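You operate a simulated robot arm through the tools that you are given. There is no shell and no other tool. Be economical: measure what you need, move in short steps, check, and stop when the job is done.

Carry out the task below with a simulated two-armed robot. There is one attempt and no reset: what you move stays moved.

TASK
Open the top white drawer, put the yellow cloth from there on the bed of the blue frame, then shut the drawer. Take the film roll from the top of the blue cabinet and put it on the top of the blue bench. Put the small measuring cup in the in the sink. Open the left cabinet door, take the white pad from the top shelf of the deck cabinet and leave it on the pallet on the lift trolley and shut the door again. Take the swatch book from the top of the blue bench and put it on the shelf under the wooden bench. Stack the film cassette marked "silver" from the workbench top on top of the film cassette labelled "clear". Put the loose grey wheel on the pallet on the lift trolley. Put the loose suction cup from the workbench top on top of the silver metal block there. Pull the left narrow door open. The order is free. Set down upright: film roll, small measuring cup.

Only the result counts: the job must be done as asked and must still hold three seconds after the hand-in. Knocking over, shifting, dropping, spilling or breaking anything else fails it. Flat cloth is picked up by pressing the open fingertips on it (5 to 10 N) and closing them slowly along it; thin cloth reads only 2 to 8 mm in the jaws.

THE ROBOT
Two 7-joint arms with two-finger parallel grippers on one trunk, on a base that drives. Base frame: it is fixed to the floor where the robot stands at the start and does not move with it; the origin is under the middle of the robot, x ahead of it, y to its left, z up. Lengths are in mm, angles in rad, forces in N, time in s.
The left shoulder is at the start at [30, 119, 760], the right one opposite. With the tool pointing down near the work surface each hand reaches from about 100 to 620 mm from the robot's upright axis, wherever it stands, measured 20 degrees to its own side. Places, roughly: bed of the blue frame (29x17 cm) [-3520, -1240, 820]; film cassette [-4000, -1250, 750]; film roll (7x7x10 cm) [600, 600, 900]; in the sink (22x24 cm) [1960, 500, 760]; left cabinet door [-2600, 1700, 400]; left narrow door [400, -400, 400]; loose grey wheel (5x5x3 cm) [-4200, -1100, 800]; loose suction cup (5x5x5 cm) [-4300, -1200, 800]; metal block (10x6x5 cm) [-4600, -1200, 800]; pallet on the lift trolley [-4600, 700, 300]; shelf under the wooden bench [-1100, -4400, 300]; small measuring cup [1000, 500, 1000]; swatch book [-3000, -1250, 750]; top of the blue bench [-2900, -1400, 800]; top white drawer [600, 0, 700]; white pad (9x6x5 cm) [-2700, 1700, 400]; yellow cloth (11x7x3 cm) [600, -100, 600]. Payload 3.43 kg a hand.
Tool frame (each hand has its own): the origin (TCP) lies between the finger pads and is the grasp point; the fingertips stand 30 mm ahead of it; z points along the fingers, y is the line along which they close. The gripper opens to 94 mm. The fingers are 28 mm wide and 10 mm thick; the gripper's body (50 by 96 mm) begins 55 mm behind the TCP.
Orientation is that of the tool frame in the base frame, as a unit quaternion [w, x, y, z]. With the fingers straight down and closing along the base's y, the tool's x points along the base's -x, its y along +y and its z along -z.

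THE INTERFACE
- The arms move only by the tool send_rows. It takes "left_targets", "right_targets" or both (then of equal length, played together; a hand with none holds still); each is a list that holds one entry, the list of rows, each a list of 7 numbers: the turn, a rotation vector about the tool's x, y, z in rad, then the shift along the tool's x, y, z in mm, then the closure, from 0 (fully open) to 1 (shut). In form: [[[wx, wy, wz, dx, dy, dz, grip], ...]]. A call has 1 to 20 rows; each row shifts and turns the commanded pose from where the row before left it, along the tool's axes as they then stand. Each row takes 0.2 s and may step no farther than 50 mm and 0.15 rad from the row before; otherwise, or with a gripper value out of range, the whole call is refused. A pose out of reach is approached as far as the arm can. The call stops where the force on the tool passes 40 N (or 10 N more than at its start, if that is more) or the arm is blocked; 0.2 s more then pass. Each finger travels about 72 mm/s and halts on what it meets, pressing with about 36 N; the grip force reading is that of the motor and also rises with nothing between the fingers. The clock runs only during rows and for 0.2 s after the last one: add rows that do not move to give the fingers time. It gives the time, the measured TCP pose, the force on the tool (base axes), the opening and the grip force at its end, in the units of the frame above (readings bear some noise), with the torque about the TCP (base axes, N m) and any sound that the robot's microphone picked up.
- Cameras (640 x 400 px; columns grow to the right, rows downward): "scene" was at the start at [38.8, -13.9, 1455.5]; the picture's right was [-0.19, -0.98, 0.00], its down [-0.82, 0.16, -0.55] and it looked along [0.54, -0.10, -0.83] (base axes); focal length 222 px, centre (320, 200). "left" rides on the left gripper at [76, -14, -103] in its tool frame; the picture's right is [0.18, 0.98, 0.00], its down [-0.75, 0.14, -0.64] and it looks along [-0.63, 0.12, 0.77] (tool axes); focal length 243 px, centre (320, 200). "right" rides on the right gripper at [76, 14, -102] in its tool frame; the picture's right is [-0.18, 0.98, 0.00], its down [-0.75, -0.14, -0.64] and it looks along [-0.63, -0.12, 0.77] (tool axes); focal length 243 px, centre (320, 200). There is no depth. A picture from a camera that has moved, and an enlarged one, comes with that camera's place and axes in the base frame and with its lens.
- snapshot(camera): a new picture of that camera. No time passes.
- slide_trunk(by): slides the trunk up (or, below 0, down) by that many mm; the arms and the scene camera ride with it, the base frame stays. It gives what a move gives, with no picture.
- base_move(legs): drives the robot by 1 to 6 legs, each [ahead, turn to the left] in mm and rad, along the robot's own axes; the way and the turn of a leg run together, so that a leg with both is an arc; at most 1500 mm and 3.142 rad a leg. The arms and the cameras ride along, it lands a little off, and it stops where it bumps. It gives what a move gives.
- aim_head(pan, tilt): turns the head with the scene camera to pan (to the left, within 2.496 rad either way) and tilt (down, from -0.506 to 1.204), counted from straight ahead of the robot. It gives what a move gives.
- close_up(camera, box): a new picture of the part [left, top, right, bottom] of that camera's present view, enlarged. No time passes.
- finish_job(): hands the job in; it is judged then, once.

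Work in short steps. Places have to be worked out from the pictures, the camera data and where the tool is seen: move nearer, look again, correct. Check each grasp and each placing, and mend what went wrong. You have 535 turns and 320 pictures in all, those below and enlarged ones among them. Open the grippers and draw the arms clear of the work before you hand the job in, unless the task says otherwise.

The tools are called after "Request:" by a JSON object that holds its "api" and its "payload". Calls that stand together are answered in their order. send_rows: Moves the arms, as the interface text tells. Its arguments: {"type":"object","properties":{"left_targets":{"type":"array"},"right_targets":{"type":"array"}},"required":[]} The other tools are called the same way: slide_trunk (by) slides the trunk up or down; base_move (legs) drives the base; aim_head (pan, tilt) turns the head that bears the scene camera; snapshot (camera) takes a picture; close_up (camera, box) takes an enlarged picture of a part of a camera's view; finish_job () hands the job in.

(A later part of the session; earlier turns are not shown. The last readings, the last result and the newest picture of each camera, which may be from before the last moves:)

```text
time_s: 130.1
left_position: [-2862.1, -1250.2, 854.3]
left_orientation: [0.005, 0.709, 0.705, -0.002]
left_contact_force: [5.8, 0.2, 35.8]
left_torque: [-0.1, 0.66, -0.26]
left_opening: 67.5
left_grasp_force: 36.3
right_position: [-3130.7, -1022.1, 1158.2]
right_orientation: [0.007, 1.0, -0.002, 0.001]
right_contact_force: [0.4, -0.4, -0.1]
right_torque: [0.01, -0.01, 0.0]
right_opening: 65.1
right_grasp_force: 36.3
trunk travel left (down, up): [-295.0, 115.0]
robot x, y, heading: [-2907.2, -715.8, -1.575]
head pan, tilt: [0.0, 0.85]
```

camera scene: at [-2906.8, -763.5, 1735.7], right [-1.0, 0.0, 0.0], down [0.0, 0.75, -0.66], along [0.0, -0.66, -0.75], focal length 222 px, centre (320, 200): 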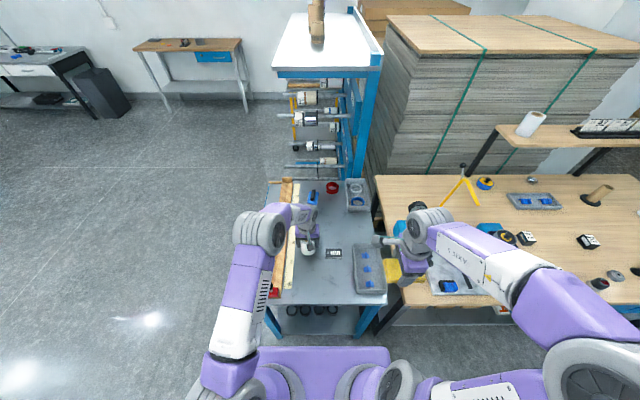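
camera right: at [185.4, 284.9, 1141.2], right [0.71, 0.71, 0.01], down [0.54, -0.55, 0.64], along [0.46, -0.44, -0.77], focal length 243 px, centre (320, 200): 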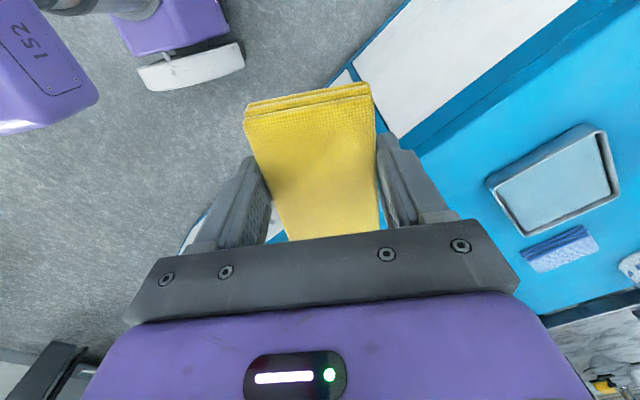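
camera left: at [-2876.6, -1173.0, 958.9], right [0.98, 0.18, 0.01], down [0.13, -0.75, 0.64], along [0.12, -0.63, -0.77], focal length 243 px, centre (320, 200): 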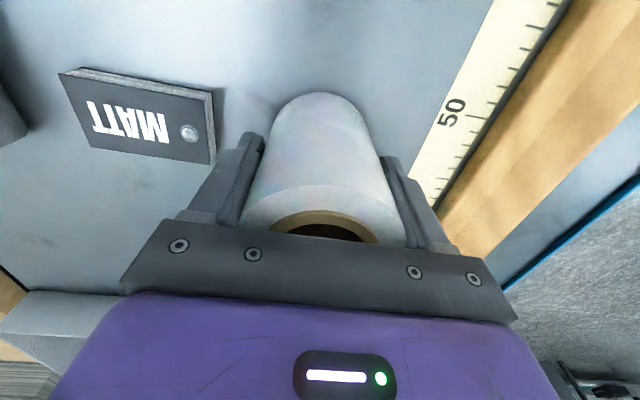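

Contact (bench top ≈790). Ease 4 mm, release gently and check.

Request:
{"api": "send_rows", "payload": {"left_targets": [[[0, 0, 0, 0, 0, -2, 1], [0, 0, 0, 0, 0, -1.5, 1], [0, 0, 0, 0, 0, 0, 1], [0, 0, 0, 0, 0, 0, 0.25], [0, 0, 0, 0, 0, 0, 0.18], [0, 0, 0, 0, 0, 0, 0.15], [0, 0, 0, 0, 0, 0, 0.12], [0, 0, 0, 0, 0, 0, 0.12]]]}}

Request:
{"api": "snapshot", "payload": {"camera": "left"}}

```text
time_s: 131.9
left_position: [-2862.0, -1248.1, 854.4]
left_orientation: [0.002, 0.711, 0.704, 0.001]
left_contact_force: [0.1, 0.1, -0.2]
left_torque: [0.01, 0.03, 0.01]
left_opening: 82.8
left_grasp_force: 0.0
right_position: [-3130.4, -1025.5, 1156.9]
right_orientation: [0.006, 1.0, -0.002, 0.001]
right_contact_force: [0.5, 0.2, -0.4]
right_torque: [-0.01, 0.01, -0.01]
right_opening: 64.7
right_grasp_force: 36.2
trunk travel left (down, up): [-295.0, 115.0]
robot x, y, heading: [-2908.3, -711.9, -1.57]
head pan, tilt: [0.0, 0.85]
```

```text
265 pictures are left
camera left: at [-2876.9, -1173.2, 956.6], right [0.98, 0.18, 0.01], down [0.13, -0.75, 0.64], along [0.12, -0.63, -0.77], focal length 243 px, centre (320, 200)
```

left: 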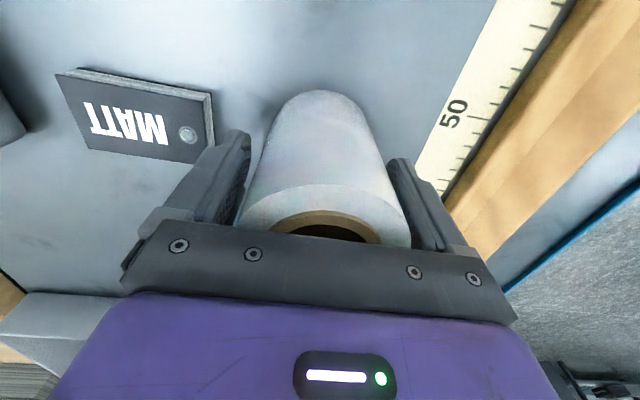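

Roll stands upright, released. Lift the left hand, move over the swatch book (≈80×48 mm at (−2976, −1255)) and turn 90°.

Request:
{"api": "send_rows", "payload": {"left_targets": [[[0, 0, 0, 0, 0, -10, 0.12], [0, 0, 0, 0, 0, -30, 0.12], [0, 0, 0, 0, 0, -45, 0], [0, 0, 0, 0, 0, -45, 0], [0, 0, 0, -3, -38, -20, 0], [0, 0, -0.15, -3, -38, 0, 0], [0, 0, -0.15, -6, -38, 0, 0], [0, 0, -0.15, 0, 0, 0, 0], [0, 0, -0.15, 0, 0, 0, 0], [0, 0, -0.15, 0, 0, 0, 0], [0, 0, -0.15, 0, 0, 0, 0], [0, 0, -0.15, 0, 0, 0, 0], [0, 0, -0.15, 0, 0, 0, 0], [0, 0, -0.15, 0, 0, 0, 0], [0, 0, -0.15, 0, 0, 0, 0], [0, 0, -0.07, 0, 0, 0, 0]]]}}

Request:
{"api": "snapshot", "payload": {"camera": "left"}}

Request:
{"api": "snapshot", "payload": {"camera": "scene"}}

```text
time_s: 135.3
left_position: [-2976.4, -1265.9, 1003.9]
left_orientation: [0.003, 0.004, 1.0, 0.0]
left_contact_force: [0.3, -0.5, 0.8]
left_torque: [0.05, -0.01, 0.0]
left_opening: 94.1
left_grasp_force: 0.0
right_position: [-3130.3, -1024.7, 1157.6]
right_orientation: [0.006, 1.0, -0.002, 0.001]
right_contact_force: [-0.1, 0.5, -0.5]
right_torque: [0.0, -0.02, -0.03]
right_opening: 64.9
right_grasp_force: 36.6
trunk travel left (down, up): [-295.0, 115.0]
robot x, y, heading: [-2907.2, -718.3, -1.578]
head pan, tilt: [0.0, 0.85]
```

```text
264 pictures are left
camera left: at [-3053.2, -1280.2, 1105.4], right [-0.18, 0.98, 0.0], down [0.75, 0.14, 0.65], along [0.64, 0.11, -0.76], focal length 243 px, centre (320, 200)
```

left: 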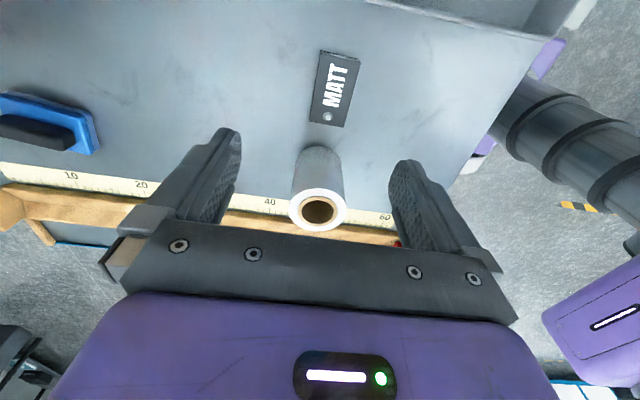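

```text
263 pictures are left
camera scene: at [-2906.9, -763.2, 1735.7], right [-1.0, 0.0, 0.0], down [0.0, 0.75, -0.66], along [0.0, -0.66, -0.75], focal length 222 px, centre (320, 200)
```

scene: 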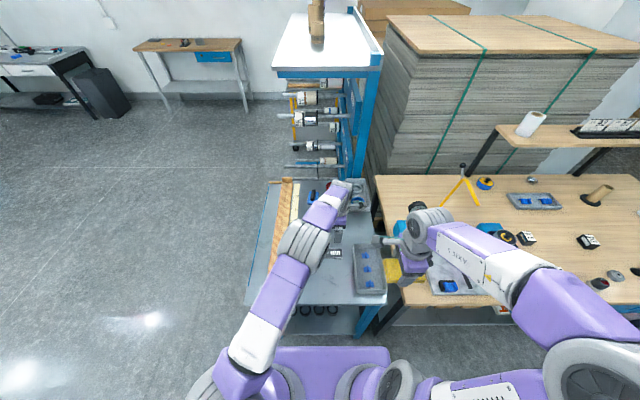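

Align over the swatch and descend.

Request:
{"api": "send_rows", "payload": {"left_targets": [[[0, 0, 0, -3, 15, 30, 0], [0, 0, 0, 0, 0, 45, 0], [0, 0, 0, 0, 0, 45, 0.1], [0, 0, 0, 0, 0, 30, 0.2], [0, 0, 0, 0, 0, 15, 0.2]]]}}

Request:
{"api": "snapshot", "payload": {"camera": "left"}}

```text
time_s: 136.5
left_position: [-2973.0, -1250.4, 839.7]
left_orientation: [0.002, 0.004, 1.0, -0.001]
left_contact_force: [0.2, -0.2, -1.0]
left_torque: [-0.01, 0.0, 0.03]
left_opening: 75.4
left_grasp_force: 0.1
right_position: [-3130.8, -1024.9, 1158.0]
right_orientation: [0.006, 1.0, -0.002, 0.0]
right_contact_force: [-0.4, -0.4, -0.7]
right_torque: [-0.04, -0.02, 0.02]
right_opening: 64.8
right_grasp_force: 36.1
trunk travel left (down, up): [-295.0, 115.0]
robot x, y, heading: [-2904.4, -713.2, -1.573]
head pan, tilt: [0.0, 0.85]
```

```text
262 pictures are left
camera left: at [-3049.5, -1264.7, 941.7], right [-0.17, 0.98, 0.0], down [0.75, 0.13, 0.65], along [0.64, 0.11, -0.76], focal length 243 px, centre (320, 200)
```

left: 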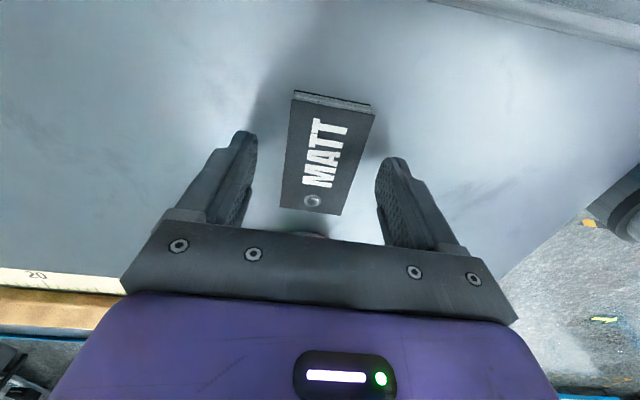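

Centred. Descend to just above the bench, close.

Request:
{"api": "send_rows", "payload": {"left_targets": [[[0, 0, 0, 0, 0, 8, 0.2], [0, 0, 0, 0, 0, 6, 0.2], [0, 0, 0, 0, 0, 2, 0.2], [0, 0, 0, 0, 0, 2, 0.2], [0, 0, 0, 0, 0, 0, 0.3], [0, 0, 0, 0, 0, 0, 0.4], [0, 0, 0, 0, 0, 0, 0.6], [0, 0, 0, 0, 0, 0, 1], [0, 0, 0, 0, 0, 0, 1]]]}}

Request:
{"api": "snapshot", "payload": {"camera": "left"}}

```text
time_s: 137.3
left_position: [-2971.0, -1254.7, 830.4]
left_orientation: [0.002, 0.006, 1.0, -0.003]
left_contact_force: [5.8, 8.8, 18.3]
left_torque: [1.18, 0.11, -0.26]
left_opening: 80.2
left_grasp_force: 4.7
right_position: [-3129.7, -1022.4, 1157.5]
right_orientation: [0.006, 1.0, -0.002, 0.001]
right_contact_force: [0.5, 0.3, 0.4]
right_torque: [0.02, -0.05, -0.01]
right_opening: 64.9
right_grasp_force: 35.9
trunk travel left (down, up): [-295.0, 115.0]
robot x, y, heading: [-2903.9, -713.5, -1.572]
head pan, tilt: [0.0, 0.85]
stopped in row 4 (left hand): the force on the tool passed its limit at 44 N (the readings are from after the stop); the commanded pose is now the measured one
```

```text
261 pictures are left
camera left: at [-3048.7, -1267.2, 932.7], right [-0.17, 0.98, -0.01], down [0.75, 0.14, 0.64], along [0.64, 0.11, -0.76], focal length 243 px, centre (320, 200)
```

left: 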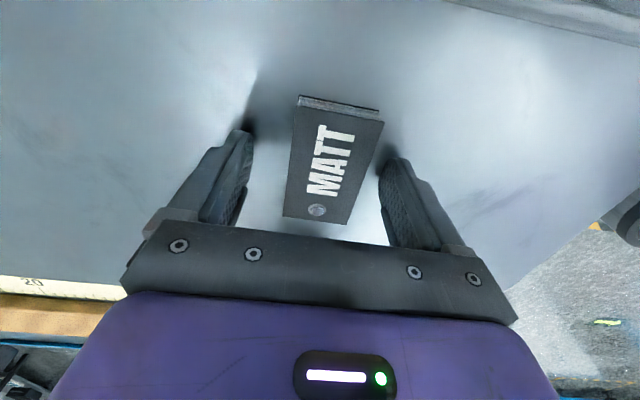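

Tip touched the bench at TCP z≈830. Rise 2 mm, centre by +5 mm, and close.

Request:
{"api": "send_rows", "payload": {"left_targets": [[[0, 0, 0, 0, 5, -2, 0.15], [0, 0, 0, 0, 3, 0, 0.2], [0, 0, 0, 0, 0, 0, 0.25], [0, 0, 0, 0, 0, 0, 0.3], [0, 0, 0, 0, 0, 0, 0.4], [0, 0, 0, 0, 0, 0, 0.5], [0, 0, 0, 0, 0, 0, 0.7], [0, 0, 0, 0, 0, 0, 1], [0, 0, 0, 0, 0, 0, 1]]]}}

Request:
{"api": "snapshot", "payload": {"camera": "left"}}

```text
time_s: 139.3
left_position: [-2973.0, -1245.5, 829.9]
left_orientation: [0.002, 0.006, 1.0, -0.003]
left_contact_force: [-2.7, 2.9, 4.1]
left_torque: [0.21, 0.11, 0.01]
left_opening: 43.0
left_grasp_force: 36.0
right_position: [-3130.1, -1024.5, 1157.1]
right_orientation: [0.006, 1.0, -0.002, 0.001]
right_contact_force: [-0.2, 0.5, -1.1]
right_torque: [-0.02, -0.06, -0.01]
right_opening: 64.7
right_grasp_force: 35.6
trunk travel left (down, up): [-295.0, 115.0]
robot x, y, heading: [-2904.4, -714.8, -1.574]
head pan, tilt: [0.0, 0.85]
```

```text
260 pictures are left
camera left: at [-3049.9, -1259.0, 932.8], right [-0.17, 0.98, -0.01], down [0.75, 0.14, 0.64], along [0.63, 0.11, -0.77], focal length 243 px, centre (320, 200)
```

left: 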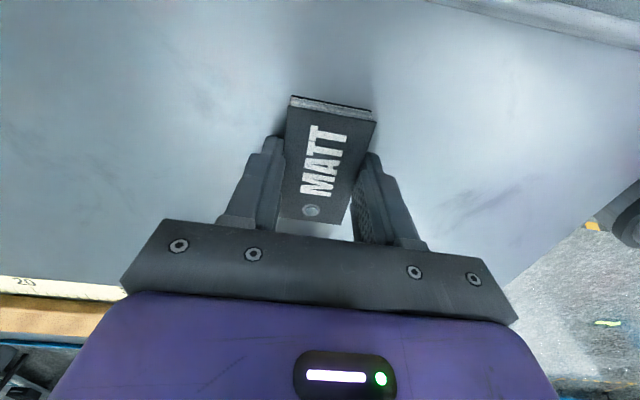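

Gripped at 43 mm. Lift gently.

Request:
{"api": "send_rows", "payload": {"left_targets": [[[0, 0, 0, 0, 0, -4, 1], [0, 0, 0, 0, 0, -6, 1], [0, 0, 0, 0, 0, -9, 1], [0, 0, 0, 0, 0, -12, 1], [0, 0, 0, 0, 0, -15, 1], [0, 0, 0, 0, 0, -15, 1], [0, 0, 0, 0, 0, -18, 1], [0, 0, 0, 0, 0, -20, 1], [0, 0, 0, 0, 0, -20, 1], [0, 0, 0, 0, 0, -20, 1], [0, 0, 0, 0, 0, -20, 1], [0, 0, 0, 0, 0, -20, 1], [0, 0, 0, 0, 0, -20, 1], [0, 0, 0, 0, 0, -18, 1], [0, 0, 0, 0, 0, -14, 1], [0, 0, 0, 0, 0, -8, 1]]]}}

Request:
{"api": "snapshot", "payload": {"camera": "left"}}

```text
time_s: 142.7
left_position: [-2973.6, -1245.3, 1070.5]
left_orientation: [0.002, 0.004, 1.0, -0.003]
left_contact_force: [0.4, -0.2, -1.0]
left_torque: [0.03, 0.03, 0.03]
left_opening: 42.8
left_grasp_force: 36.1
right_position: [-3130.1, -1024.4, 1156.8]
right_orientation: [0.005, 1.0, -0.002, 0.001]
right_contact_force: [0.1, 0.2, -0.3]
right_torque: [-0.02, 0.01, 0.0]
right_opening: 64.7
right_grasp_force: 35.9
trunk travel left (down, up): [-295.0, 115.0]
robot x, y, heading: [-2903.0, -715.3, -1.576]
head pan, tilt: [0.0, 0.85]
```

```text
259 pictures are left
camera left: at [-3050.1, -1258.8, 1172.3], right [-0.17, 0.98, -0.01], down [0.75, 0.14, 0.64], along [0.64, 0.11, -0.77], focal length 243 px, centre (320, 200)
```

left: 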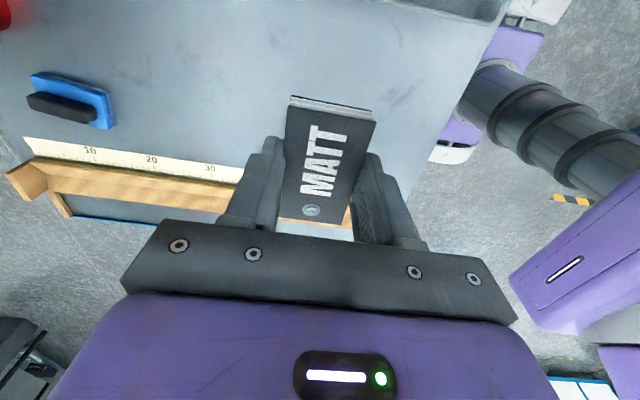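

Swatch held. Retract left hand, then drive toward the blue frame (back 70, west 480).

Request:
{"api": "send_rows", "payload": {"left_targets": [[[0, 0, 0, -6, 6, 0, 1], [0, 0, 0, -12, 12, 0, 1], [0, 0, 0, -16, 16, 0, 1], [0, 0, 0, -18, 18, 0, 1], [0, 0, 0, -18, 20, 0, 1], [0, 0, 0, -18, 20, 0, 1], [0, 0, 0, -18, 20, 0, 1], [0, 0, 0, -18, 20, 0, 1], [0, 0, 0, -18, 20, 0, 1], [0, 0, 0, -16, 16, 0, 1], [0, 0, 0, -12, 12, 0, 1], [0, 0, 0, -6, 6, 0, 1]]]}}

Request:
{"api": "base_move", "payload": {"legs": [[-70, 0], [0, -1.571], [480, 0], [0, 1.571]]}}

Request:
{"api": "snapshot", "payload": {"camera": "scene"}}

```text
time_s: 145.3
left_position: [-2794.1, -1061.5, 1069.9]
left_orientation: [0.001, 0.004, 1.0, -0.003]
left_contact_force: [0.7, -0.1, 0.4]
left_torque: [0.01, 0.01, -0.01]
left_opening: 43.0
left_grasp_force: 36.2
right_position: [-3129.2, -1025.3, 1156.2]
right_orientation: [0.006, 1.0, -0.002, 0.0]
right_contact_force: [-0.2, 0.0, -0.8]
right_torque: [-0.01, 0.03, 0.02]
right_opening: 64.6
right_grasp_force: 35.9
trunk travel left (down, up): [-295.0, 115.0]
robot x, y, heading: [-2906.5, -709.0, -1.572]
head pan, tilt: [0.0, 0.85]
```

```text
time_s: 156.3
left_position: [-3283.1, -997.9, 1068.7]
left_orientation: [0.002, 0.012, 1.0, -0.003]
left_contact_force: [0.2, 0.3, -0.7]
left_torque: [0.0, -0.01, 0.01]
left_opening: 42.7
left_grasp_force: 35.7
right_position: [-3616.9, -956.2, 1156.9]
right_orientation: [0.006, 1.0, -0.008, 0.001]
right_contact_force: [-0.2, -0.3, -0.3]
right_torque: [-0.01, 0.02, 0.0]
right_opening: 64.8
right_grasp_force: 36.6
trunk travel left (down, up): [-295.0, 115.0]
robot x, y, heading: [-3395.7, -651.0, -1.587]
head pan, tilt: [0.0, 0.85]
```

```text
258 pictures are left
camera scene: at [-3390.1, -698.0, 1735.7], right [-1.0, 0.02, 0.0], down [0.01, 0.75, -0.66], along [-0.01, -0.66, -0.75], focal length 222 px, centre (320, 200)
```

scene: 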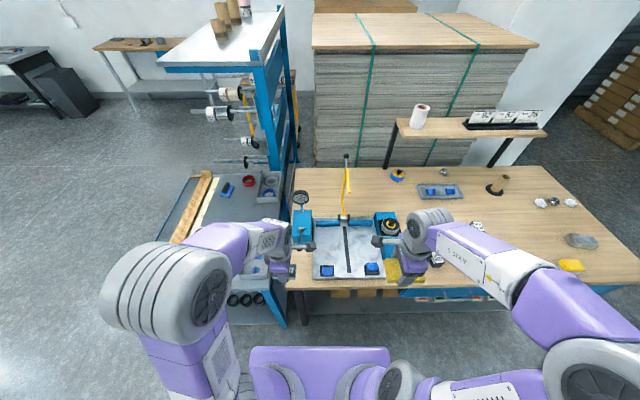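

Request:
{"api": "close_up", "payload": {"camera": "scene", "box": [270, 160, 420, 300]}}

Request:
{"api": "snapshot", "payload": {"camera": "right"}}

```text
2.86 times, centred on (345, 230) of scene
camera zoom: at [-3390.1, -698.0, 1735.7], right [-1.0, 0.02, 0.0], down [0.01, 0.75, -0.66], along [-0.01, -0.66, -0.75], focal length 634 px, centre (249, 114)
```

zoom: 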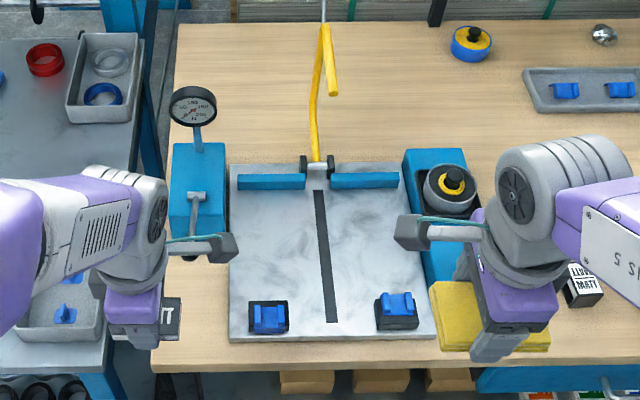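

```text
256 pictures are left
camera right: at [-3542.1, -971.1, 1259.5], right [-0.2, -0.98, 0.01], down [-0.75, 0.16, 0.64], along [-0.63, 0.12, -0.77], focal length 243 px, centre (320, 200)
```

right: 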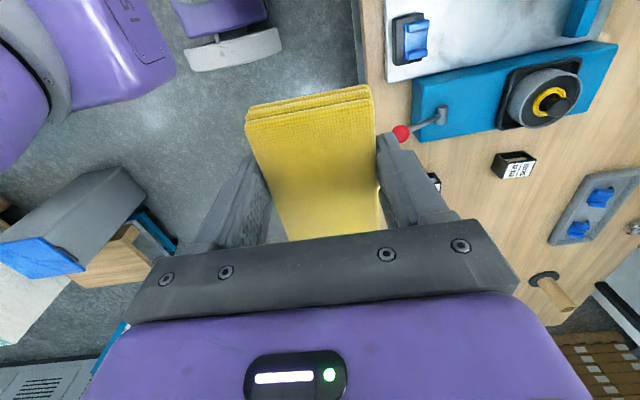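

Bed centre ≈(−3523, −1210, 820), lever stands at y ≤ −1325. I'll move the cloth horizontally to (−3515, −1195) first at height.

Request:
{"api": "send_rows", "payload": {"right_targets": [[[0, 0, 0, 2, 5, 0, 1], [0, 0, 0, 4, 9, 0, 1], [0, 0, 0, 6, 13, 0, 1], [0, 0, 0, 6, 14, 0, 1], [0, 0, 0, 6, 14, 0, 1], [0, 0, 0, 6, 14, 0, 1], [0, 0, 0, 6, 14, 0, 1], [0, 0, 0, 6, 14, 0, 1], [0, 0, 0, 6, 14, 0, 1], [0, 0, 0, 6, 14, 0, 1], [0, 0, 0, 6, 14, 0, 1], [0, 0, 0, 6, 14, 0, 1], [0, 0, 0, 6, 14, 0, 1], [0, 0, 0, 6, 14, 0, 1], [0, 0, 0, 6, 14, 0, 1], [0, 0, 0, 6, 14, 0, 1], [0, 0, 0, 6, 14, 0, 1], [0, 0, 0, 4, 10, 0, 1], [0, 0, 0, 2, 5, 0, 1]]]}}

Request:
{"api": "snapshot", "payload": {"camera": "right"}}

Request:
{"api": "close_up", "payload": {"camera": "scene", "box": [270, 140, 450, 300]}}

```text
time_s: 160.3
left_position: [-3282.1, -998.2, 1069.3]
left_orientation: [0.002, 0.011, 1.0, -0.002]
left_contact_force: [0.1, -0.3, 0.0]
left_torque: [0.0, 0.02, 0.04]
left_opening: 42.8
left_grasp_force: 36.3
right_position: [-3520.7, -1196.4, 1159.7]
right_orientation: [0.006, 1.0, -0.009, 0.001]
right_contact_force: [0.2, 0.3, 0.0]
right_torque: [0.03, -0.05, -0.01]
right_opening: 64.9
right_grasp_force: 36.2
trunk travel left (down, up): [-295.0, 115.0]
robot x, y, heading: [-3392.2, -648.5, -1.585]
head pan, tilt: [0.0, 0.85]
```

```text
255 pictures are left
camera right: at [-3445.2, -1210.5, 1262.5], right [-0.2, -0.98, 0.01], down [-0.75, 0.16, 0.64], along [-0.63, 0.12, -0.77], focal length 243 px, centre (320, 200)
```

right: 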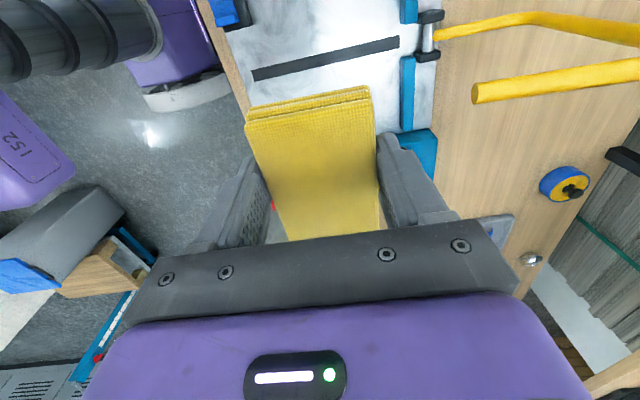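

```text
2.50 times, centred on (360, 220) of scene
camera zoom: at [-3390.2, -698.1, 1735.7], right [-1.0, 0.02, 0.0], down [0.01, 0.75, -0.66], along [-0.01, -0.66, -0.75], focal length 555 px, centre (220, 150)
```

zoom: 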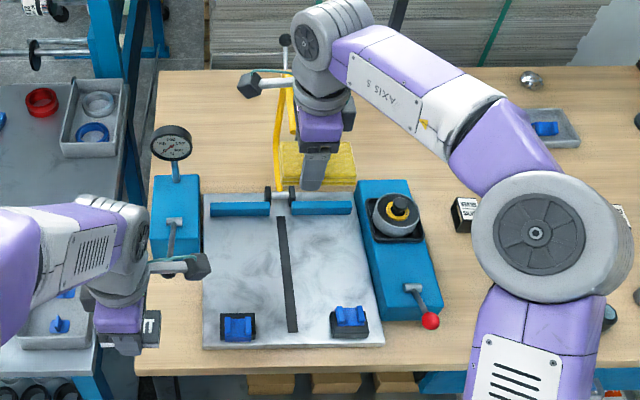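

Cloth is over the bed with the lever ~70 mm clear. Descend.

Request:
{"api": "send_rows", "payload": {"right_targets": [[[0, 0, 0, 0, 0, 5, 1], [0, 0, 0, 0, 0, 10, 1], [0, 0, 0, 0, 0, 15, 1], [0, 0, 0, 0, 0, 20, 1], [0, 0, 0, 0, 0, 20, 1], [0, 0, 0, 0, 0, 20, 1], [0, 0, 0, 0, 0, 20, 1], [0, 0, 0, 0, 0, 20, 1], [0, 0, 0, 0, 0, 20, 1], [0, 0, 0, 0, 0, 20, 1], [0, 0, 0, 0, 0, 20, 1], [0, 0, 0, 0, 0, 20, 1], [0, 0, 0, 0, 0, 20, 1], [0, 0, 0, 0, 0, 14, 1], [0, 0, 0, 0, 0, 8, 1], [0, 0, 0, 0, 0, 4, 1]]]}}

Request:
{"api": "snapshot", "payload": {"camera": "right"}}

```text
time_s: 163.8
left_position: [-3282.4, -997.1, 1068.6]
left_orientation: [0.002, 0.011, 1.0, -0.003]
left_contact_force: [-0.1, 0.4, -1.4]
left_torque: [-0.01, 0.02, 0.0]
left_opening: 42.7
left_grasp_force: 36.0
right_position: [-3518.6, -1199.9, 902.5]
right_orientation: [0.005, 1.0, -0.009, 0.001]
right_contact_force: [0.2, -0.4, 0.6]
right_torque: [-0.02, 0.01, -0.02]
right_opening: 64.8
right_grasp_force: 35.7
trunk travel left (down, up): [-295.0, 115.0]
robot x, y, heading: [-3387.2, -651.5, -1.583]
head pan, tilt: [0.0, 0.85]
```

```text
253 pictures are left
camera right: at [-3444.4, -1213.8, 1006.2], right [-0.2, -0.98, 0.01], down [-0.75, 0.16, 0.64], along [-0.63, 0.12, -0.77], focal length 243 px, centre (320, 200)
```

right: 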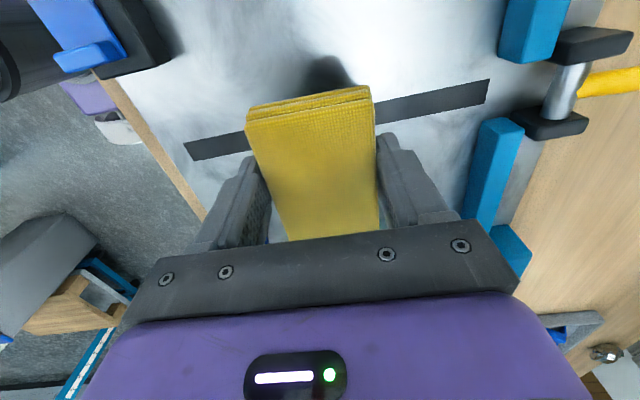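

Request:
{"api": "send_rows", "payload": {"right_targets": [[[0, 0, 0, 0, 1, 10, 1], [0, 0, 0, 0, 1, 12, 1], [0, 0, 0, 0, 1, 8, 1], [0, 0, 0, 0, 1, 5, 1], [0, 0, 0, 0, 1, 3, 1], [0, 0, 0, 0, 0, 2, 1], [0, 0, 0, 0, 0, 2, 1], [0, 0, 0, 0, 0, 0, 1]]]}}

```text
time_s: 165.6
left_position: [-3282.4, -997.5, 1068.7]
left_orientation: [0.002, 0.012, 1.0, -0.004]
left_contact_force: [0.1, 0.3, -0.8]
left_torque: [-0.01, -0.01, -0.05]
left_opening: 42.6
left_grasp_force: 36.1
right_position: [-3519.3, -1204.4, 861.4]
right_orientation: [0.006, 1.0, -0.008, 0.002]
right_contact_force: [0.5, 0.0, -0.2]
right_torque: [0.05, -0.02, -0.01]
right_opening: 64.6
right_grasp_force: 36.4
trunk travel left (down, up): [-295.0, 115.0]
robot x, y, heading: [-3393.2, -650.8, -1.587]
head pan, tilt: [0.0, 0.85]
```

Request:
{"api": "send_rows", "payload": {"right_targets": [[[0, 0, 0, 0, 0, 2, 1], [0, 0, 0, 0, 0, 2, 1], [0, 0, 0, 0, 0, 2, 1], [0, 0, 0, 0, 0, 0, 1]]]}}

Request:
{"api": "snapshot", "payload": {"camera": "right"}}

```text
time_s: 166.6
left_position: [-3282.0, -997.8, 1069.2]
left_orientation: [0.001, 0.012, 1.0, -0.003]
left_contact_force: [-0.2, -0.8, -0.6]
left_torque: [-0.01, 0.02, -0.02]
left_opening: 42.8
left_grasp_force: 36.2
right_position: [-3519.8, -1204.6, 855.4]
right_orientation: [0.006, 1.0, -0.009, 0.001]
right_contact_force: [0.3, 0.0, -1.1]
right_torque: [-0.01, -0.02, -0.03]
right_opening: 64.8
right_grasp_force: 35.1
trunk travel left (down, up): [-295.0, 115.0]
robot x, y, heading: [-3389.1, -649.9, -1.589]
head pan, tilt: [0.0, 0.85]
```

```text
252 pictures are left
camera right: at [-3444.1, -1218.8, 958.8], right [-0.2, -0.98, 0.01], down [-0.75, 0.16, 0.64], along [-0.63, 0.12, -0.77], focal length 243 px, centre (320, 200)
```

right: 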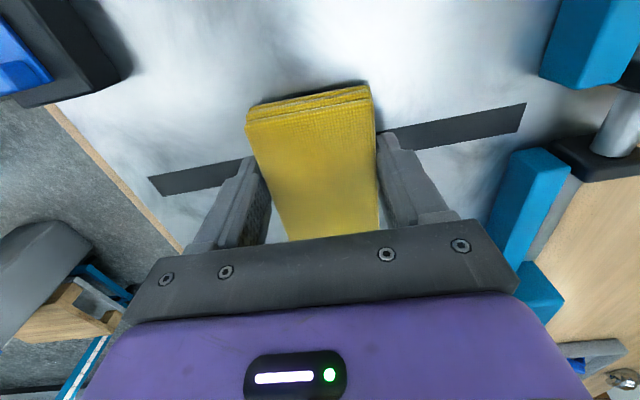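

Nearly there; a few more millimetres until contact.

Request:
{"api": "send_rows", "payload": {"right_targets": [[[0, 0, 0, 0, 0, 2, 1], [0, 0, 0, 0, 0, 2, 1], [0, 0, 0, 0, 0, 2, 1], [0, 0, 0, 0, 0, 0, 1]]]}}

```text
time_s: 167.6
left_position: [-3283.0, -995.5, 1068.4]
left_orientation: [0.002, 0.012, 1.0, -0.003]
left_contact_force: [-0.2, -0.4, -1.3]
left_torque: [-0.02, -0.01, 0.04]
left_opening: 43.0
left_grasp_force: 36.0
right_position: [-3519.1, -1206.0, 852.1]
right_orientation: [0.009, 1.0, -0.009, 0.0]
right_contact_force: [-2.0, 1.0, 20.3]
right_torque: [0.73, 0.76, 0.07]
right_opening: 64.8
right_grasp_force: 35.5
trunk travel left (down, up): [-295.0, 115.0]
robot x, y, heading: [-3388.7, -645.7, -1.588]
head pan, tilt: [0.0, 0.85]
```

Contact. Ease 1 mm, release, rise and look.

Request:
{"api": "send_rows", "payload": {"right_targets": [[[0, 0, 0, 0, 0, -1, 1], [0, 0, 0, 0, 0, 0, 0.25], [0, 0, 0, 0, 0, 0, 0.15], [0, 0, 0, 0, 0, 0, 0.05], [0, 0, 0, 0, 0, 0, 0], [0, 0, 0, 0, 0, -20, 0], [0, 0, 0, 0, 0, -40, 0], [0, 0, 0, 0, 0, -45, 0], [0, 0, 0, 0, 0, -45, 0], [0, 0, 0, 0, 0, -45, 0], [0, 0, 0, 0, 0, -45, 0], [0, 0, 0, 0, 0, -30, 0]]]}}

Request:
{"api": "snapshot", "payload": {"camera": "right"}}

```text
time_s: 170.2
left_position: [-3281.6, -997.3, 1069.3]
left_orientation: [0.001, 0.012, 1.0, -0.003]
left_contact_force: [0.2, -0.9, -1.1]
left_torque: [0.0, -0.02, 0.02]
left_opening: 42.9
left_grasp_force: 36.7
right_position: [-3519.0, -1202.1, 1123.0]
right_orientation: [0.006, 1.0, -0.008, 0.001]
right_contact_force: [0.6, -0.3, 1.1]
right_torque: [-0.04, -0.04, 0.03]
right_opening: 93.8
right_grasp_force: 0.1
trunk travel left (down, up): [-295.0, 115.0]
robot x, y, heading: [-3393.6, -644.2, -1.584]
head pan, tilt: [0.0, 0.85]
```

```text
251 pictures are left
camera right: at [-3443.5, -1215.9, 1224.8], right [-0.2, -0.98, 0.01], down [-0.75, 0.16, 0.64], along [-0.63, 0.12, -0.77], focal length 243 px, centre (320, 200)
```

right: 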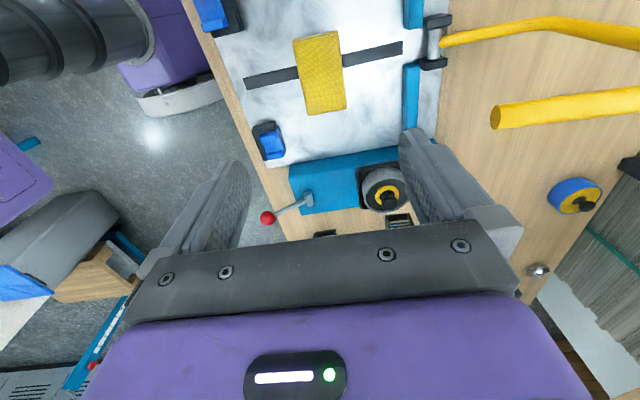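

Cloth rests on the bed. Retract the right hand and move along the workbench to x≈−4150.

Request:
{"api": "send_rows", "payload": {"right_targets": [[[0, 0, 0, 0, -30, -10, 0], [0, 0, 0, -10, -40, -10, 0], [0, 0, 0, -20, -40, 0, 0], [0, 0, 0, -20, -40, 0, 0], [0, 0, 0, -20, -40, 0, 0], [0, 0, 0, -20, -40, 0, 0]]]}}

Request:
{"api": "base_move", "payload": {"legs": [[0, -1.56], [760, 0], [0, 1.571]]}}

Request:
{"api": "snapshot", "payload": {"camera": "scene"}}

```text
time_s: 171.6
left_position: [-3282.0, -996.6, 1067.6]
left_orientation: [0.003, 0.011, 1.0, -0.003]
left_contact_force: [0.7, 0.5, -1.0]
left_torque: [0.01, 0.03, -0.01]
left_opening: 42.7
left_grasp_force: 35.7
right_position: [-3608.5, -969.5, 1139.1]
right_orientation: [0.007, 1.0, -0.009, 0.001]
right_contact_force: [-0.2, 0.6, -0.6]
right_torque: [0.01, 0.02, 0.02]
right_opening: 94.1
right_grasp_force: 0.1
trunk travel left (down, up): [-295.0, 115.0]
robot x, y, heading: [-3390.1, -647.0, -1.584]
head pan, tilt: [0.0, 0.85]
```

```text
time_s: 183.3
left_position: [-4048.9, -988.7, 1068.4]
left_orientation: [0.002, 0.014, 1.0, -0.004]
left_contact_force: [-0.8, 0.2, -1.0]
left_torque: [0.0, 0.01, 0.01]
left_opening: 43.1
left_grasp_force: 36.1
right_position: [-4373.5, -961.4, 1138.9]
right_orientation: [0.006, 1.0, -0.01, 0.001]
right_contact_force: [-0.3, -0.1, 0.6]
right_torque: [-0.03, 0.0, 0.02]
right_opening: 93.8
right_grasp_force: 0.1
trunk travel left (down, up): [-295.0, 115.0]
robot x, y, heading: [-4149.7, -643.0, -1.59]
head pan, tilt: [0.0, 0.85]
```

```text
250 pictures are left
camera scene: at [-4154.4, -689.4, 1735.7], right [-1.0, 0.02, 0.0], down [0.01, 0.75, -0.66], along [-0.01, -0.66, -0.75], focal length 222 px, centre (320, 200)
```

scene: 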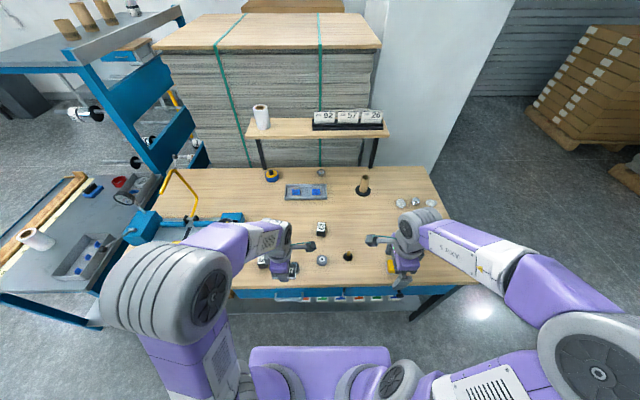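

Request:
{"api": "close_up", "payload": {"camera": "scene", "box": [0, 160, 150, 300]}}

Request:
{"api": "close_up", "payload": {"camera": "scene", "box": [240, 150, 460, 290]}}

```text
2.86 times, centred on (75, 230) of scene
camera zoom: at [-4154.4, -689.4, 1735.7], right [-1.0, 0.02, 0.0], down [0.01, 0.75, -0.66], along [-0.01, -0.66, -0.75], focal length 634 px, centre (1020, 114)
```

zoom: 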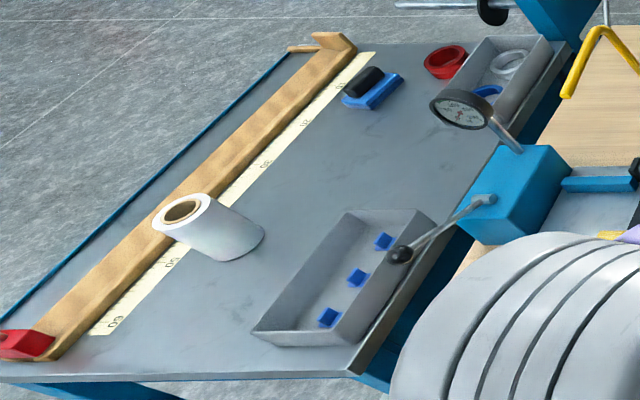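

```text
2.86 times, centred on (350, 220) of scene
camera zoom: at [-4154.4, -689.4, 1735.7], right [-1.0, 0.02, 0.0], down [0.01, 0.75, -0.66], along [-0.01, -0.66, -0.75], focal length 634 px, centre (234, 143)
```

zoom: 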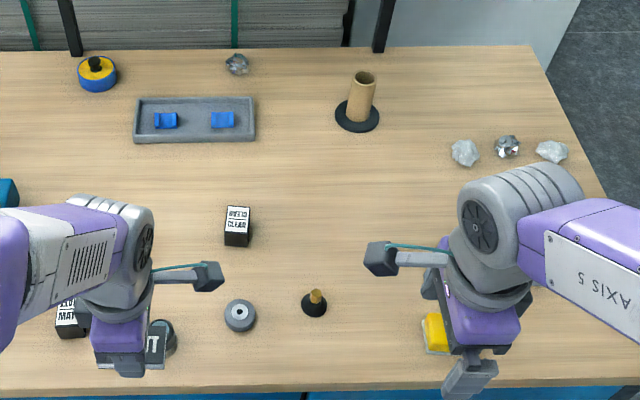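

Roll is standing (just perspective). Back the robot off 250 mm to see the workbench without occlusion.

Request:
{"api": "base_move", "payload": {"legs": [[-300, 0.02]]}}

Request:
{"api": "aim_head", "payload": {"pan": 0.0, "tilt": 0.72}}

Request:
{"api": "close_up", "payload": {"camera": "scene", "box": [230, 130, 450, 270]}}

```text
time_s: 185.3
left_position: [-4038.9, -688.5, 1068.3]
left_orientation: [0.002, -0.001, 1.0, -0.003]
left_contact_force: [0.2, -0.3, -1.0]
left_torque: [-0.03, 0.05, -0.05]
left_opening: 43.0
left_grasp_force: 36.0
right_position: [-4363.5, -669.7, 1137.7]
right_orientation: [0.007, 1.0, 0.003, 0.0]
right_contact_force: [-0.3, 0.2, 0.1]
right_torque: [-0.02, 0.0, -0.02]
right_opening: 94.1
right_grasp_force: 0.1
trunk travel left (down, up): [-295.0, 115.0]
robot x, y, heading: [-4154.1, -345.3, -1.566]
head pan, tilt: [0.0, 0.85]
```

```text
time_s: 186.0
left_position: [-4036.0, -689.2, 1067.7]
left_orientation: [0.002, -0.002, 1.0, -0.004]
left_contact_force: [-0.3, -0.1, -0.7]
left_torque: [0.02, -0.01, 0.02]
left_opening: 42.7
left_grasp_force: 35.5
right_position: [-4363.8, -668.8, 1139.3]
right_orientation: [0.006, 1.0, 0.004, 0.0]
right_contact_force: [0.6, 0.6, -0.6]
right_torque: [0.03, 0.02, -0.01]
right_opening: 94.4
right_grasp_force: 0.1
trunk travel left (down, up): [-295.0, 115.0]
robot x, y, heading: [-4149.1, -340.2, -1.561]
head pan, tilt: [0.0, 0.721]
```

```text
2.86 times, centred on (340, 200) of scene
camera zoom: at [-4151.7, -398.2, 1746.2], right [-1.0, -0.01, 0.0], down [-0.01, 0.66, -0.75], along [0.01, -0.75, -0.66], focal length 634 px, centre (263, 200)
```

zoom: 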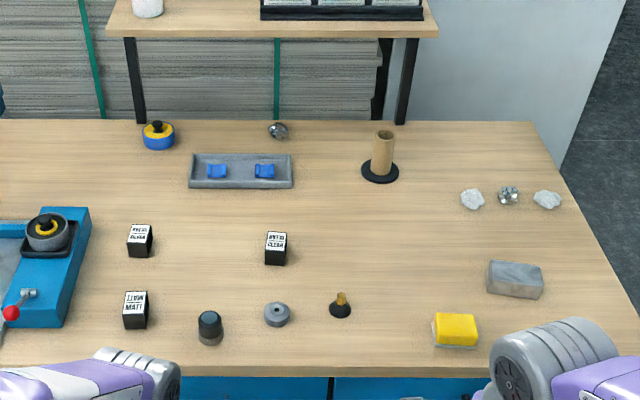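

Request:
{"api": "close_up", "payload": {"camera": "scene", "box": [265, 195, 355, 255]}}

```text
6.67 times, centred on (310, 225) of scene
camera zoom: at [-4151.7, -398.2, 1746.2], right [-1.0, -0.01, 0.0], down [-0.01, 0.66, -0.75], along [0.01, -0.75, -0.66], focal length 1479 px, centre (387, 33)
```

zoom: 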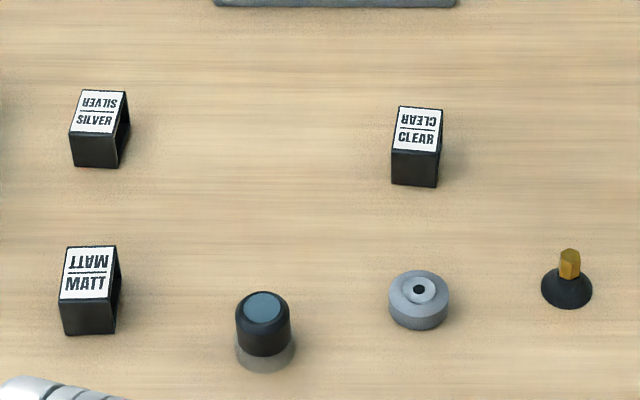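

Labels are readable: SILVER ≈(−3884, −1332), CLEAR ≈(−4169, −1314), wheel ≈(−4170, −1158), suction cup ≈(−4290, −1167), metal block ≈(−4637, −1231). Drive to x≈−3950 for the stacking.

Request:
{"api": "base_move", "payload": {"legs": [[0, 1.561], [200, 0], [0, -1.571], [395, 0]]}}

Request:
{"api": "aim_head", "payload": {"pan": 0.0, "tilt": 0.85}}

Request:
{"api": "snapshot", "payload": {"camera": "scene"}}

Request:
{"api": "snapshot", "payload": {"camera": "right"}}

```text
time_s: 197.3
left_position: [-3853.4, -1101.0, 1068.3]
left_orientation: [0.001, 0.014, 1.0, -0.002]
left_contact_force: [0.0, -0.2, -1.1]
left_torque: [-0.02, -0.04, 0.0]
left_opening: 43.1
left_grasp_force: 35.9
right_position: [-4178.0, -1074.1, 1138.1]
right_orientation: [0.006, 1.0, -0.01, 0.001]
right_contact_force: [-0.1, -0.3, 0.0]
right_torque: [0.02, -0.02, -0.02]
right_opening: 94.0
right_grasp_force: 0.1
trunk travel left (down, up): [-295.0, 115.0]
robot x, y, heading: [-3957.1, -754.9, -1.592]
head pan, tilt: [0.0, 0.721]
```

```text
time_s: 198.0
left_position: [-3852.2, -1101.4, 1068.4]
left_orientation: [0.002, 0.014, 1.0, -0.003]
left_contact_force: [-0.2, 0.4, 0.2]
left_torque: [0.05, -0.01, 0.01]
left_opening: 43.0
left_grasp_force: 35.7
right_position: [-4178.3, -1072.9, 1138.7]
right_orientation: [0.006, 1.0, -0.011, 0.0]
right_contact_force: [0.5, 0.5, 0.3]
right_torque: [0.01, 0.02, 0.02]
right_opening: 93.9
right_grasp_force: 0.0
trunk travel left (down, up): [-295.0, 115.0]
robot x, y, heading: [-3956.5, -755.2, -1.592]
head pan, tilt: [0.0, 0.85]
```

```text
245 pictures are left
camera scene: at [-3959.2, -801.1, 1735.7], right [-1.0, 0.02, 0.0], down [0.01, 0.75, -0.66], along [-0.01, -0.66, -0.75], focal length 222 px, centre (320, 200)
```

scene: 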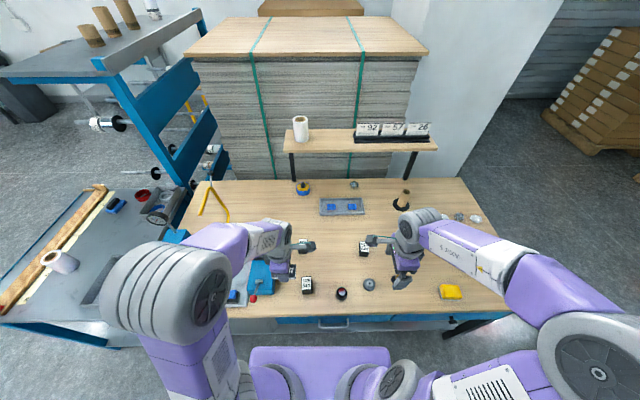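

```text
244 pictures are left
camera right: at [-4103.6, -1087.2, 1241.2], right [-0.2, -0.98, 0.01], down [-0.75, 0.16, 0.64], along [-0.63, 0.12, -0.77], focal length 243 px, centre (320, 200)
```

right: 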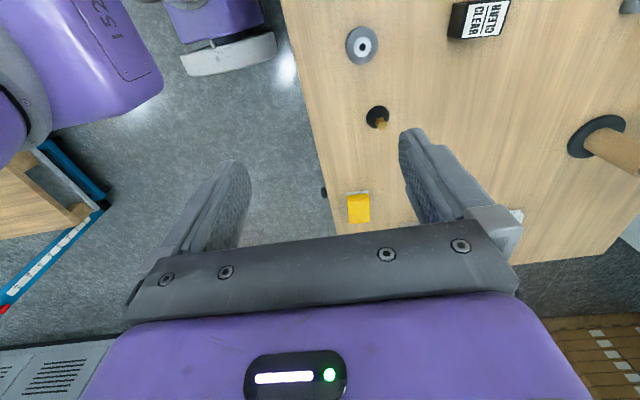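

Move the left hand out of the way and bring the right hand over the SILVER cassette.

Request:
{"api": "send_rows", "payload": {"left_targets": [[[0, 0, 0, -8, 5, 0, 1], [0, 0, 0, -16, 10, 0, 1], [0, 0, 0, -20, 15, 0, 1], [0, 0, 0, -20, 15, 0, 1], [0, 0, 0, -20, 15, 0, 1], [0, 0, 0, -20, 15, 0, 1], [0, 0, 0, -20, 15, 0, 1], [0, 0, 0, -20, 15, 0, 1], [0, 0, 0, -20, 15, 0, 1], [0, 0, 0, -20, 15, 0, 1], [0, 0, 0, -12, 8, 0, 1], [0, 0, 0, -6, 4, 0, 1]]]}}

Request:
{"api": "send_rows", "payload": {"right_targets": [[[0, 0, 0, 29, 25, 0, 0], [0, 0, 0, 29, 25, 0, 0], [0, 0, 0, 29, 25, 0, 0], [0, 0, 0, 29, 25, 0, 0], [0, 0, 0, 29, 25, 0, 0], [0, 0, 0, 29, 25, 0, 0], [0, 0, 0, 29, 25, 0, 0], [0, 0, 0, 29, 25, 0, 0], [0, 0, 0, 29, 25, 0, 0], [0, 0, 0, 29, 25, 0, 0]]]}}

Request:
{"api": "snapshot", "payload": {"camera": "right"}}

```text
time_s: 200.6
left_position: [-3643.7, -965.3, 1069.5]
left_orientation: [0.002, 0.013, 1.0, -0.002]
left_contact_force: [-0.4, 0.5, 0.3]
left_torque: [-0.03, -0.01, -0.03]
left_opening: 42.8
left_grasp_force: 36.0
left hand out of reach, approached as far as the arm can: row 9
right_position: [-4178.6, -1072.2, 1138.4]
right_orientation: [0.006, 1.0, -0.011, 0.001]
right_contact_force: [-0.4, -0.6, 0.1]
right_torque: [0.01, 0.03, -0.01]
right_opening: 94.0
right_grasp_force: 0.1
trunk travel left (down, up): [-295.0, 115.0]
robot x, y, heading: [-3955.9, -755.0, -1.593]
head pan, tilt: [0.0, 0.85]
```

```text
time_s: 202.8
left_position: [-3641.0, -964.2, 1068.8]
left_orientation: [0.0, 0.013, 1.0, -0.003]
left_contact_force: [0.9, 0.1, -0.7]
left_torque: [0.03, 0.01, 0.01]
left_opening: 42.9
left_grasp_force: 35.6
right_position: [-3890.2, -1329.0, 1141.6]
right_orientation: [0.005, 1.0, -0.009, -0.001]
right_contact_force: [0.5, -0.4, 0.1]
right_torque: [-0.01, 0.04, 0.01]
right_opening: 94.2
right_grasp_force: 0.0
trunk travel left (down, up): [-295.0, 115.0]
robot x, y, heading: [-3960.7, -755.0, -1.592]
head pan, tilt: [0.0, 0.85]
```

```text
243 pictures are left
camera right: at [-3814.7, -1343.5, 1243.4], right [-0.2, -0.98, 0.01], down [-0.75, 0.16, 0.64], along [-0.63, 0.12, -0.77], focal length 243 px, centre (320, 200)
```

right: 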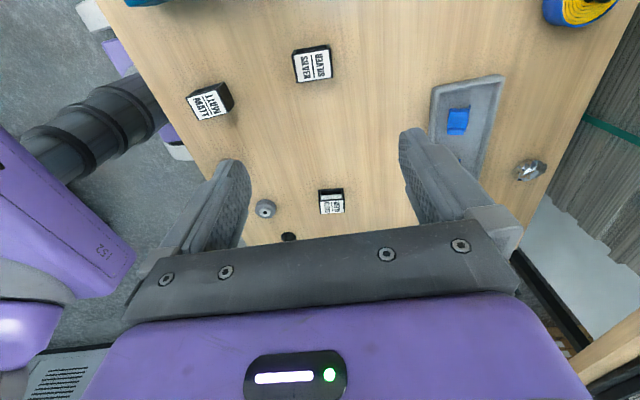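

SILVER ≈(−3893, −1323). Descend to z≈930 and look.

Request:
{"api": "send_rows", "payload": {"right_targets": [[[0, 0, 0, -3, -5, 40, 0], [0, 0, 0, 0, 0, 45, 0], [0, 0, 0, 0, 0, 45, 0], [0, 0, 0, 0, 0, 45, 0], [0, 0, 0, 0, 0, 35, 0]]]}}

Request:
{"api": "snapshot", "payload": {"camera": "right"}}

```text
time_s: 204.0
left_position: [-3644.0, -964.0, 1070.3]
left_orientation: [0.001, 0.014, 1.0, -0.002]
left_contact_force: [-0.3, -0.1, -0.7]
left_torque: [0.02, 0.0, -0.02]
left_opening: 42.9
left_grasp_force: 36.2
right_position: [-3895.1, -1328.0, 932.6]
right_orientation: [0.006, 1.0, -0.01, 0.001]
right_contact_force: [-0.3, 0.6, 0.3]
right_torque: [0.0, -0.04, -0.02]
right_opening: 94.0
right_grasp_force: 0.1
trunk travel left (down, up): [-295.0, 115.0]
robot x, y, heading: [-3959.0, -751.9, -1.588]
head pan, tilt: [0.0, 0.85]
```

```text
242 pictures are left
camera right: at [-3820.7, -1341.4, 1034.4], right [-0.2, -0.98, 0.01], down [-0.75, 0.16, 0.64], along [-0.63, 0.12, -0.77], focal length 243 px, centre (320, 200)
```

right: 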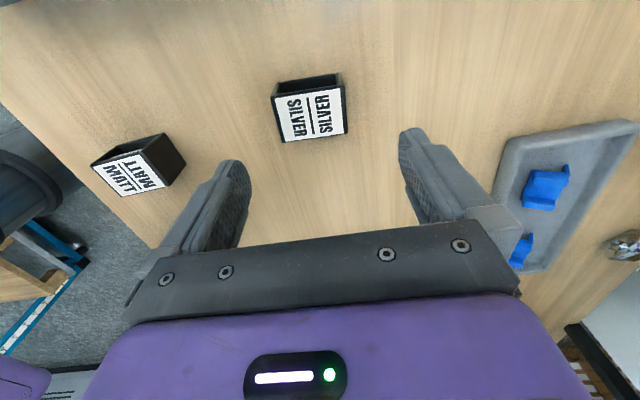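

Cassette top ≈840, about 55 mm wide along the closing axis. Descend to TCP 830 and close.

Request:
{"api": "send_rows", "payload": {"right_targets": [[[0, 0, 0, 4, -5, 40, 0], [0, 0, 0, 0, 0, 35, 0], [0, 0, 0, 0, 0, 20, 0], [0, 0, 0, 0, 0, 7, 0]]]}}

Request:
{"api": "snapshot", "payload": {"camera": "right"}}

```text
time_s: 205.0
left_position: [-3643.5, -965.4, 1069.2]
left_orientation: [0.002, 0.013, 1.0, -0.002]
left_contact_force: [0.0, 0.7, -0.6]
left_torque: [-0.01, -0.01, 0.01]
left_opening: 42.8
left_grasp_force: 36.1
right_position: [-3890.8, -1322.4, 831.1]
right_orientation: [0.007, 1.0, -0.011, 0.0]
right_contact_force: [0.0, 0.2, 3.2]
right_torque: [0.15, 0.04, 0.05]
right_opening: 94.3
right_grasp_force: 0.1
trunk travel left (down, up): [-295.0, 115.0]
robot x, y, heading: [-3961.9, -749.3, -1.586]
head pan, tilt: [0.0, 0.85]
```

```text
241 pictures are left
camera right: at [-3816.3, -1336.3, 933.3], right [-0.2, -0.98, 0.01], down [-0.75, 0.17, 0.64], along [-0.63, 0.12, -0.77], focal length 243 px, centre (320, 200)
```

right: 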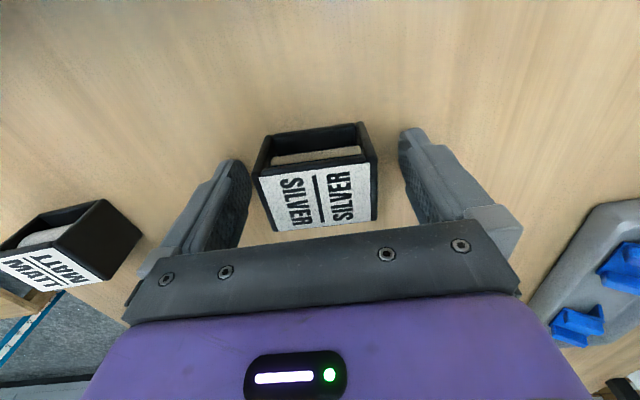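

Tips just touch the bench (≈800). Raise 12 mm so fingers end above the cassette's bottom, then close.

Request:
{"api": "send_rows", "payload": {"right_targets": [[[0, 0, 0, 0, 0, -12, 0], [0, 0, 0, 0, 0, 0, 0.15], [0, 0, 0, 0, 0, 0, 0.25], [0, 0, 0, 0, 0, 0, 0.35], [0, 0, 0, 0, 0, 0, 0.5], [0, 0, 0, 0, 0, 0, 0.8], [0, 0, 0, 0, 0, 0, 1], [0, 0, 0, 0, 0, 0, 1]]]}}

Request:
{"api": "send_rows", "payload": {"right_targets": [[[0, 0, 0, 0, 0, -3, 1], [0, 0, 0, 0, 0, -6, 1], [0, 0, 0, 0, 0, -9, 1], [0, 0, 0, 0, 0, -12, 1], [0, 0, 0, 0, 0, -15, 1], [0, 0, 0, 0, 0, -18, 1], [0, 0, 0, 0, 0, -18, 1], [0, 0, 0, 0, 0, -15, 1], [0, 0, 0, 0, 0, -10, 1], [0, 0, 0, 0, 0, -5, 1]]]}}

Request:
{"api": "snapshot", "payload": {"camera": "right"}}

```text
time_s: 206.8
left_position: [-3644.4, -964.0, 1071.3]
left_orientation: [0.002, 0.014, 1.0, -0.002]
left_contact_force: [0.1, 0.6, -0.8]
left_torque: [-0.02, -0.02, -0.01]
left_opening: 42.7
left_grasp_force: 36.7
right_position: [-3891.0, -1321.7, 843.1]
right_orientation: [0.006, 1.0, -0.011, 0.001]
right_contact_force: [0.5, 0.6, -0.3]
right_torque: [0.05, -0.01, 0.0]
right_opening: 62.3
right_grasp_force: 35.9
trunk travel left (down, up): [-295.0, 115.0]
robot x, y, heading: [-3957.6, -748.8, -1.589]
head pan, tilt: [0.0, 0.85]
```

```text
time_s: 209.0
left_position: [-3643.5, -963.9, 1069.3]
left_orientation: [0.001, 0.014, 1.0, -0.003]
left_contact_force: [0.3, -0.1, -0.5]
left_torque: [-0.04, -0.03, -0.03]
left_opening: 43.0
left_grasp_force: 35.7
right_position: [-3891.9, -1320.5, 953.2]
right_orientation: [0.006, 1.0, -0.011, 0.001]
right_contact_force: [-0.2, -0.6, -1.3]
right_torque: [-0.01, 0.0, -0.01]
right_opening: 61.9
right_grasp_force: 35.7
trunk travel left (down, up): [-295.0, 115.0]
robot x, y, heading: [-3960.0, -757.4, -1.587]
head pan, tilt: [0.0, 0.85]
```

```text
240 pictures are left
camera right: at [-3817.2, -1336.2, 1055.8], right [-0.2, -0.98, 0.01], down [-0.75, 0.16, 0.64], along [-0.63, 0.12, -0.77], focal length 243 px, centre (320, 200)
```

right: 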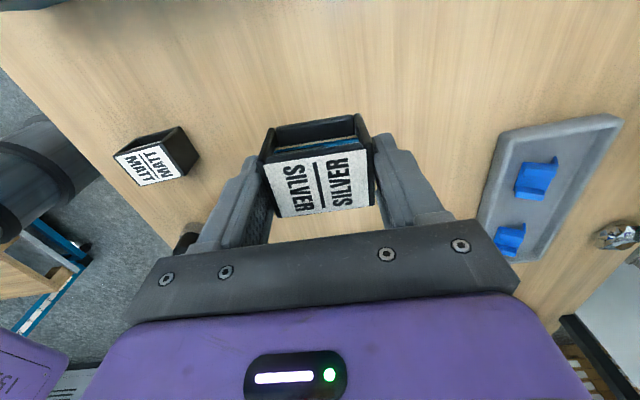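

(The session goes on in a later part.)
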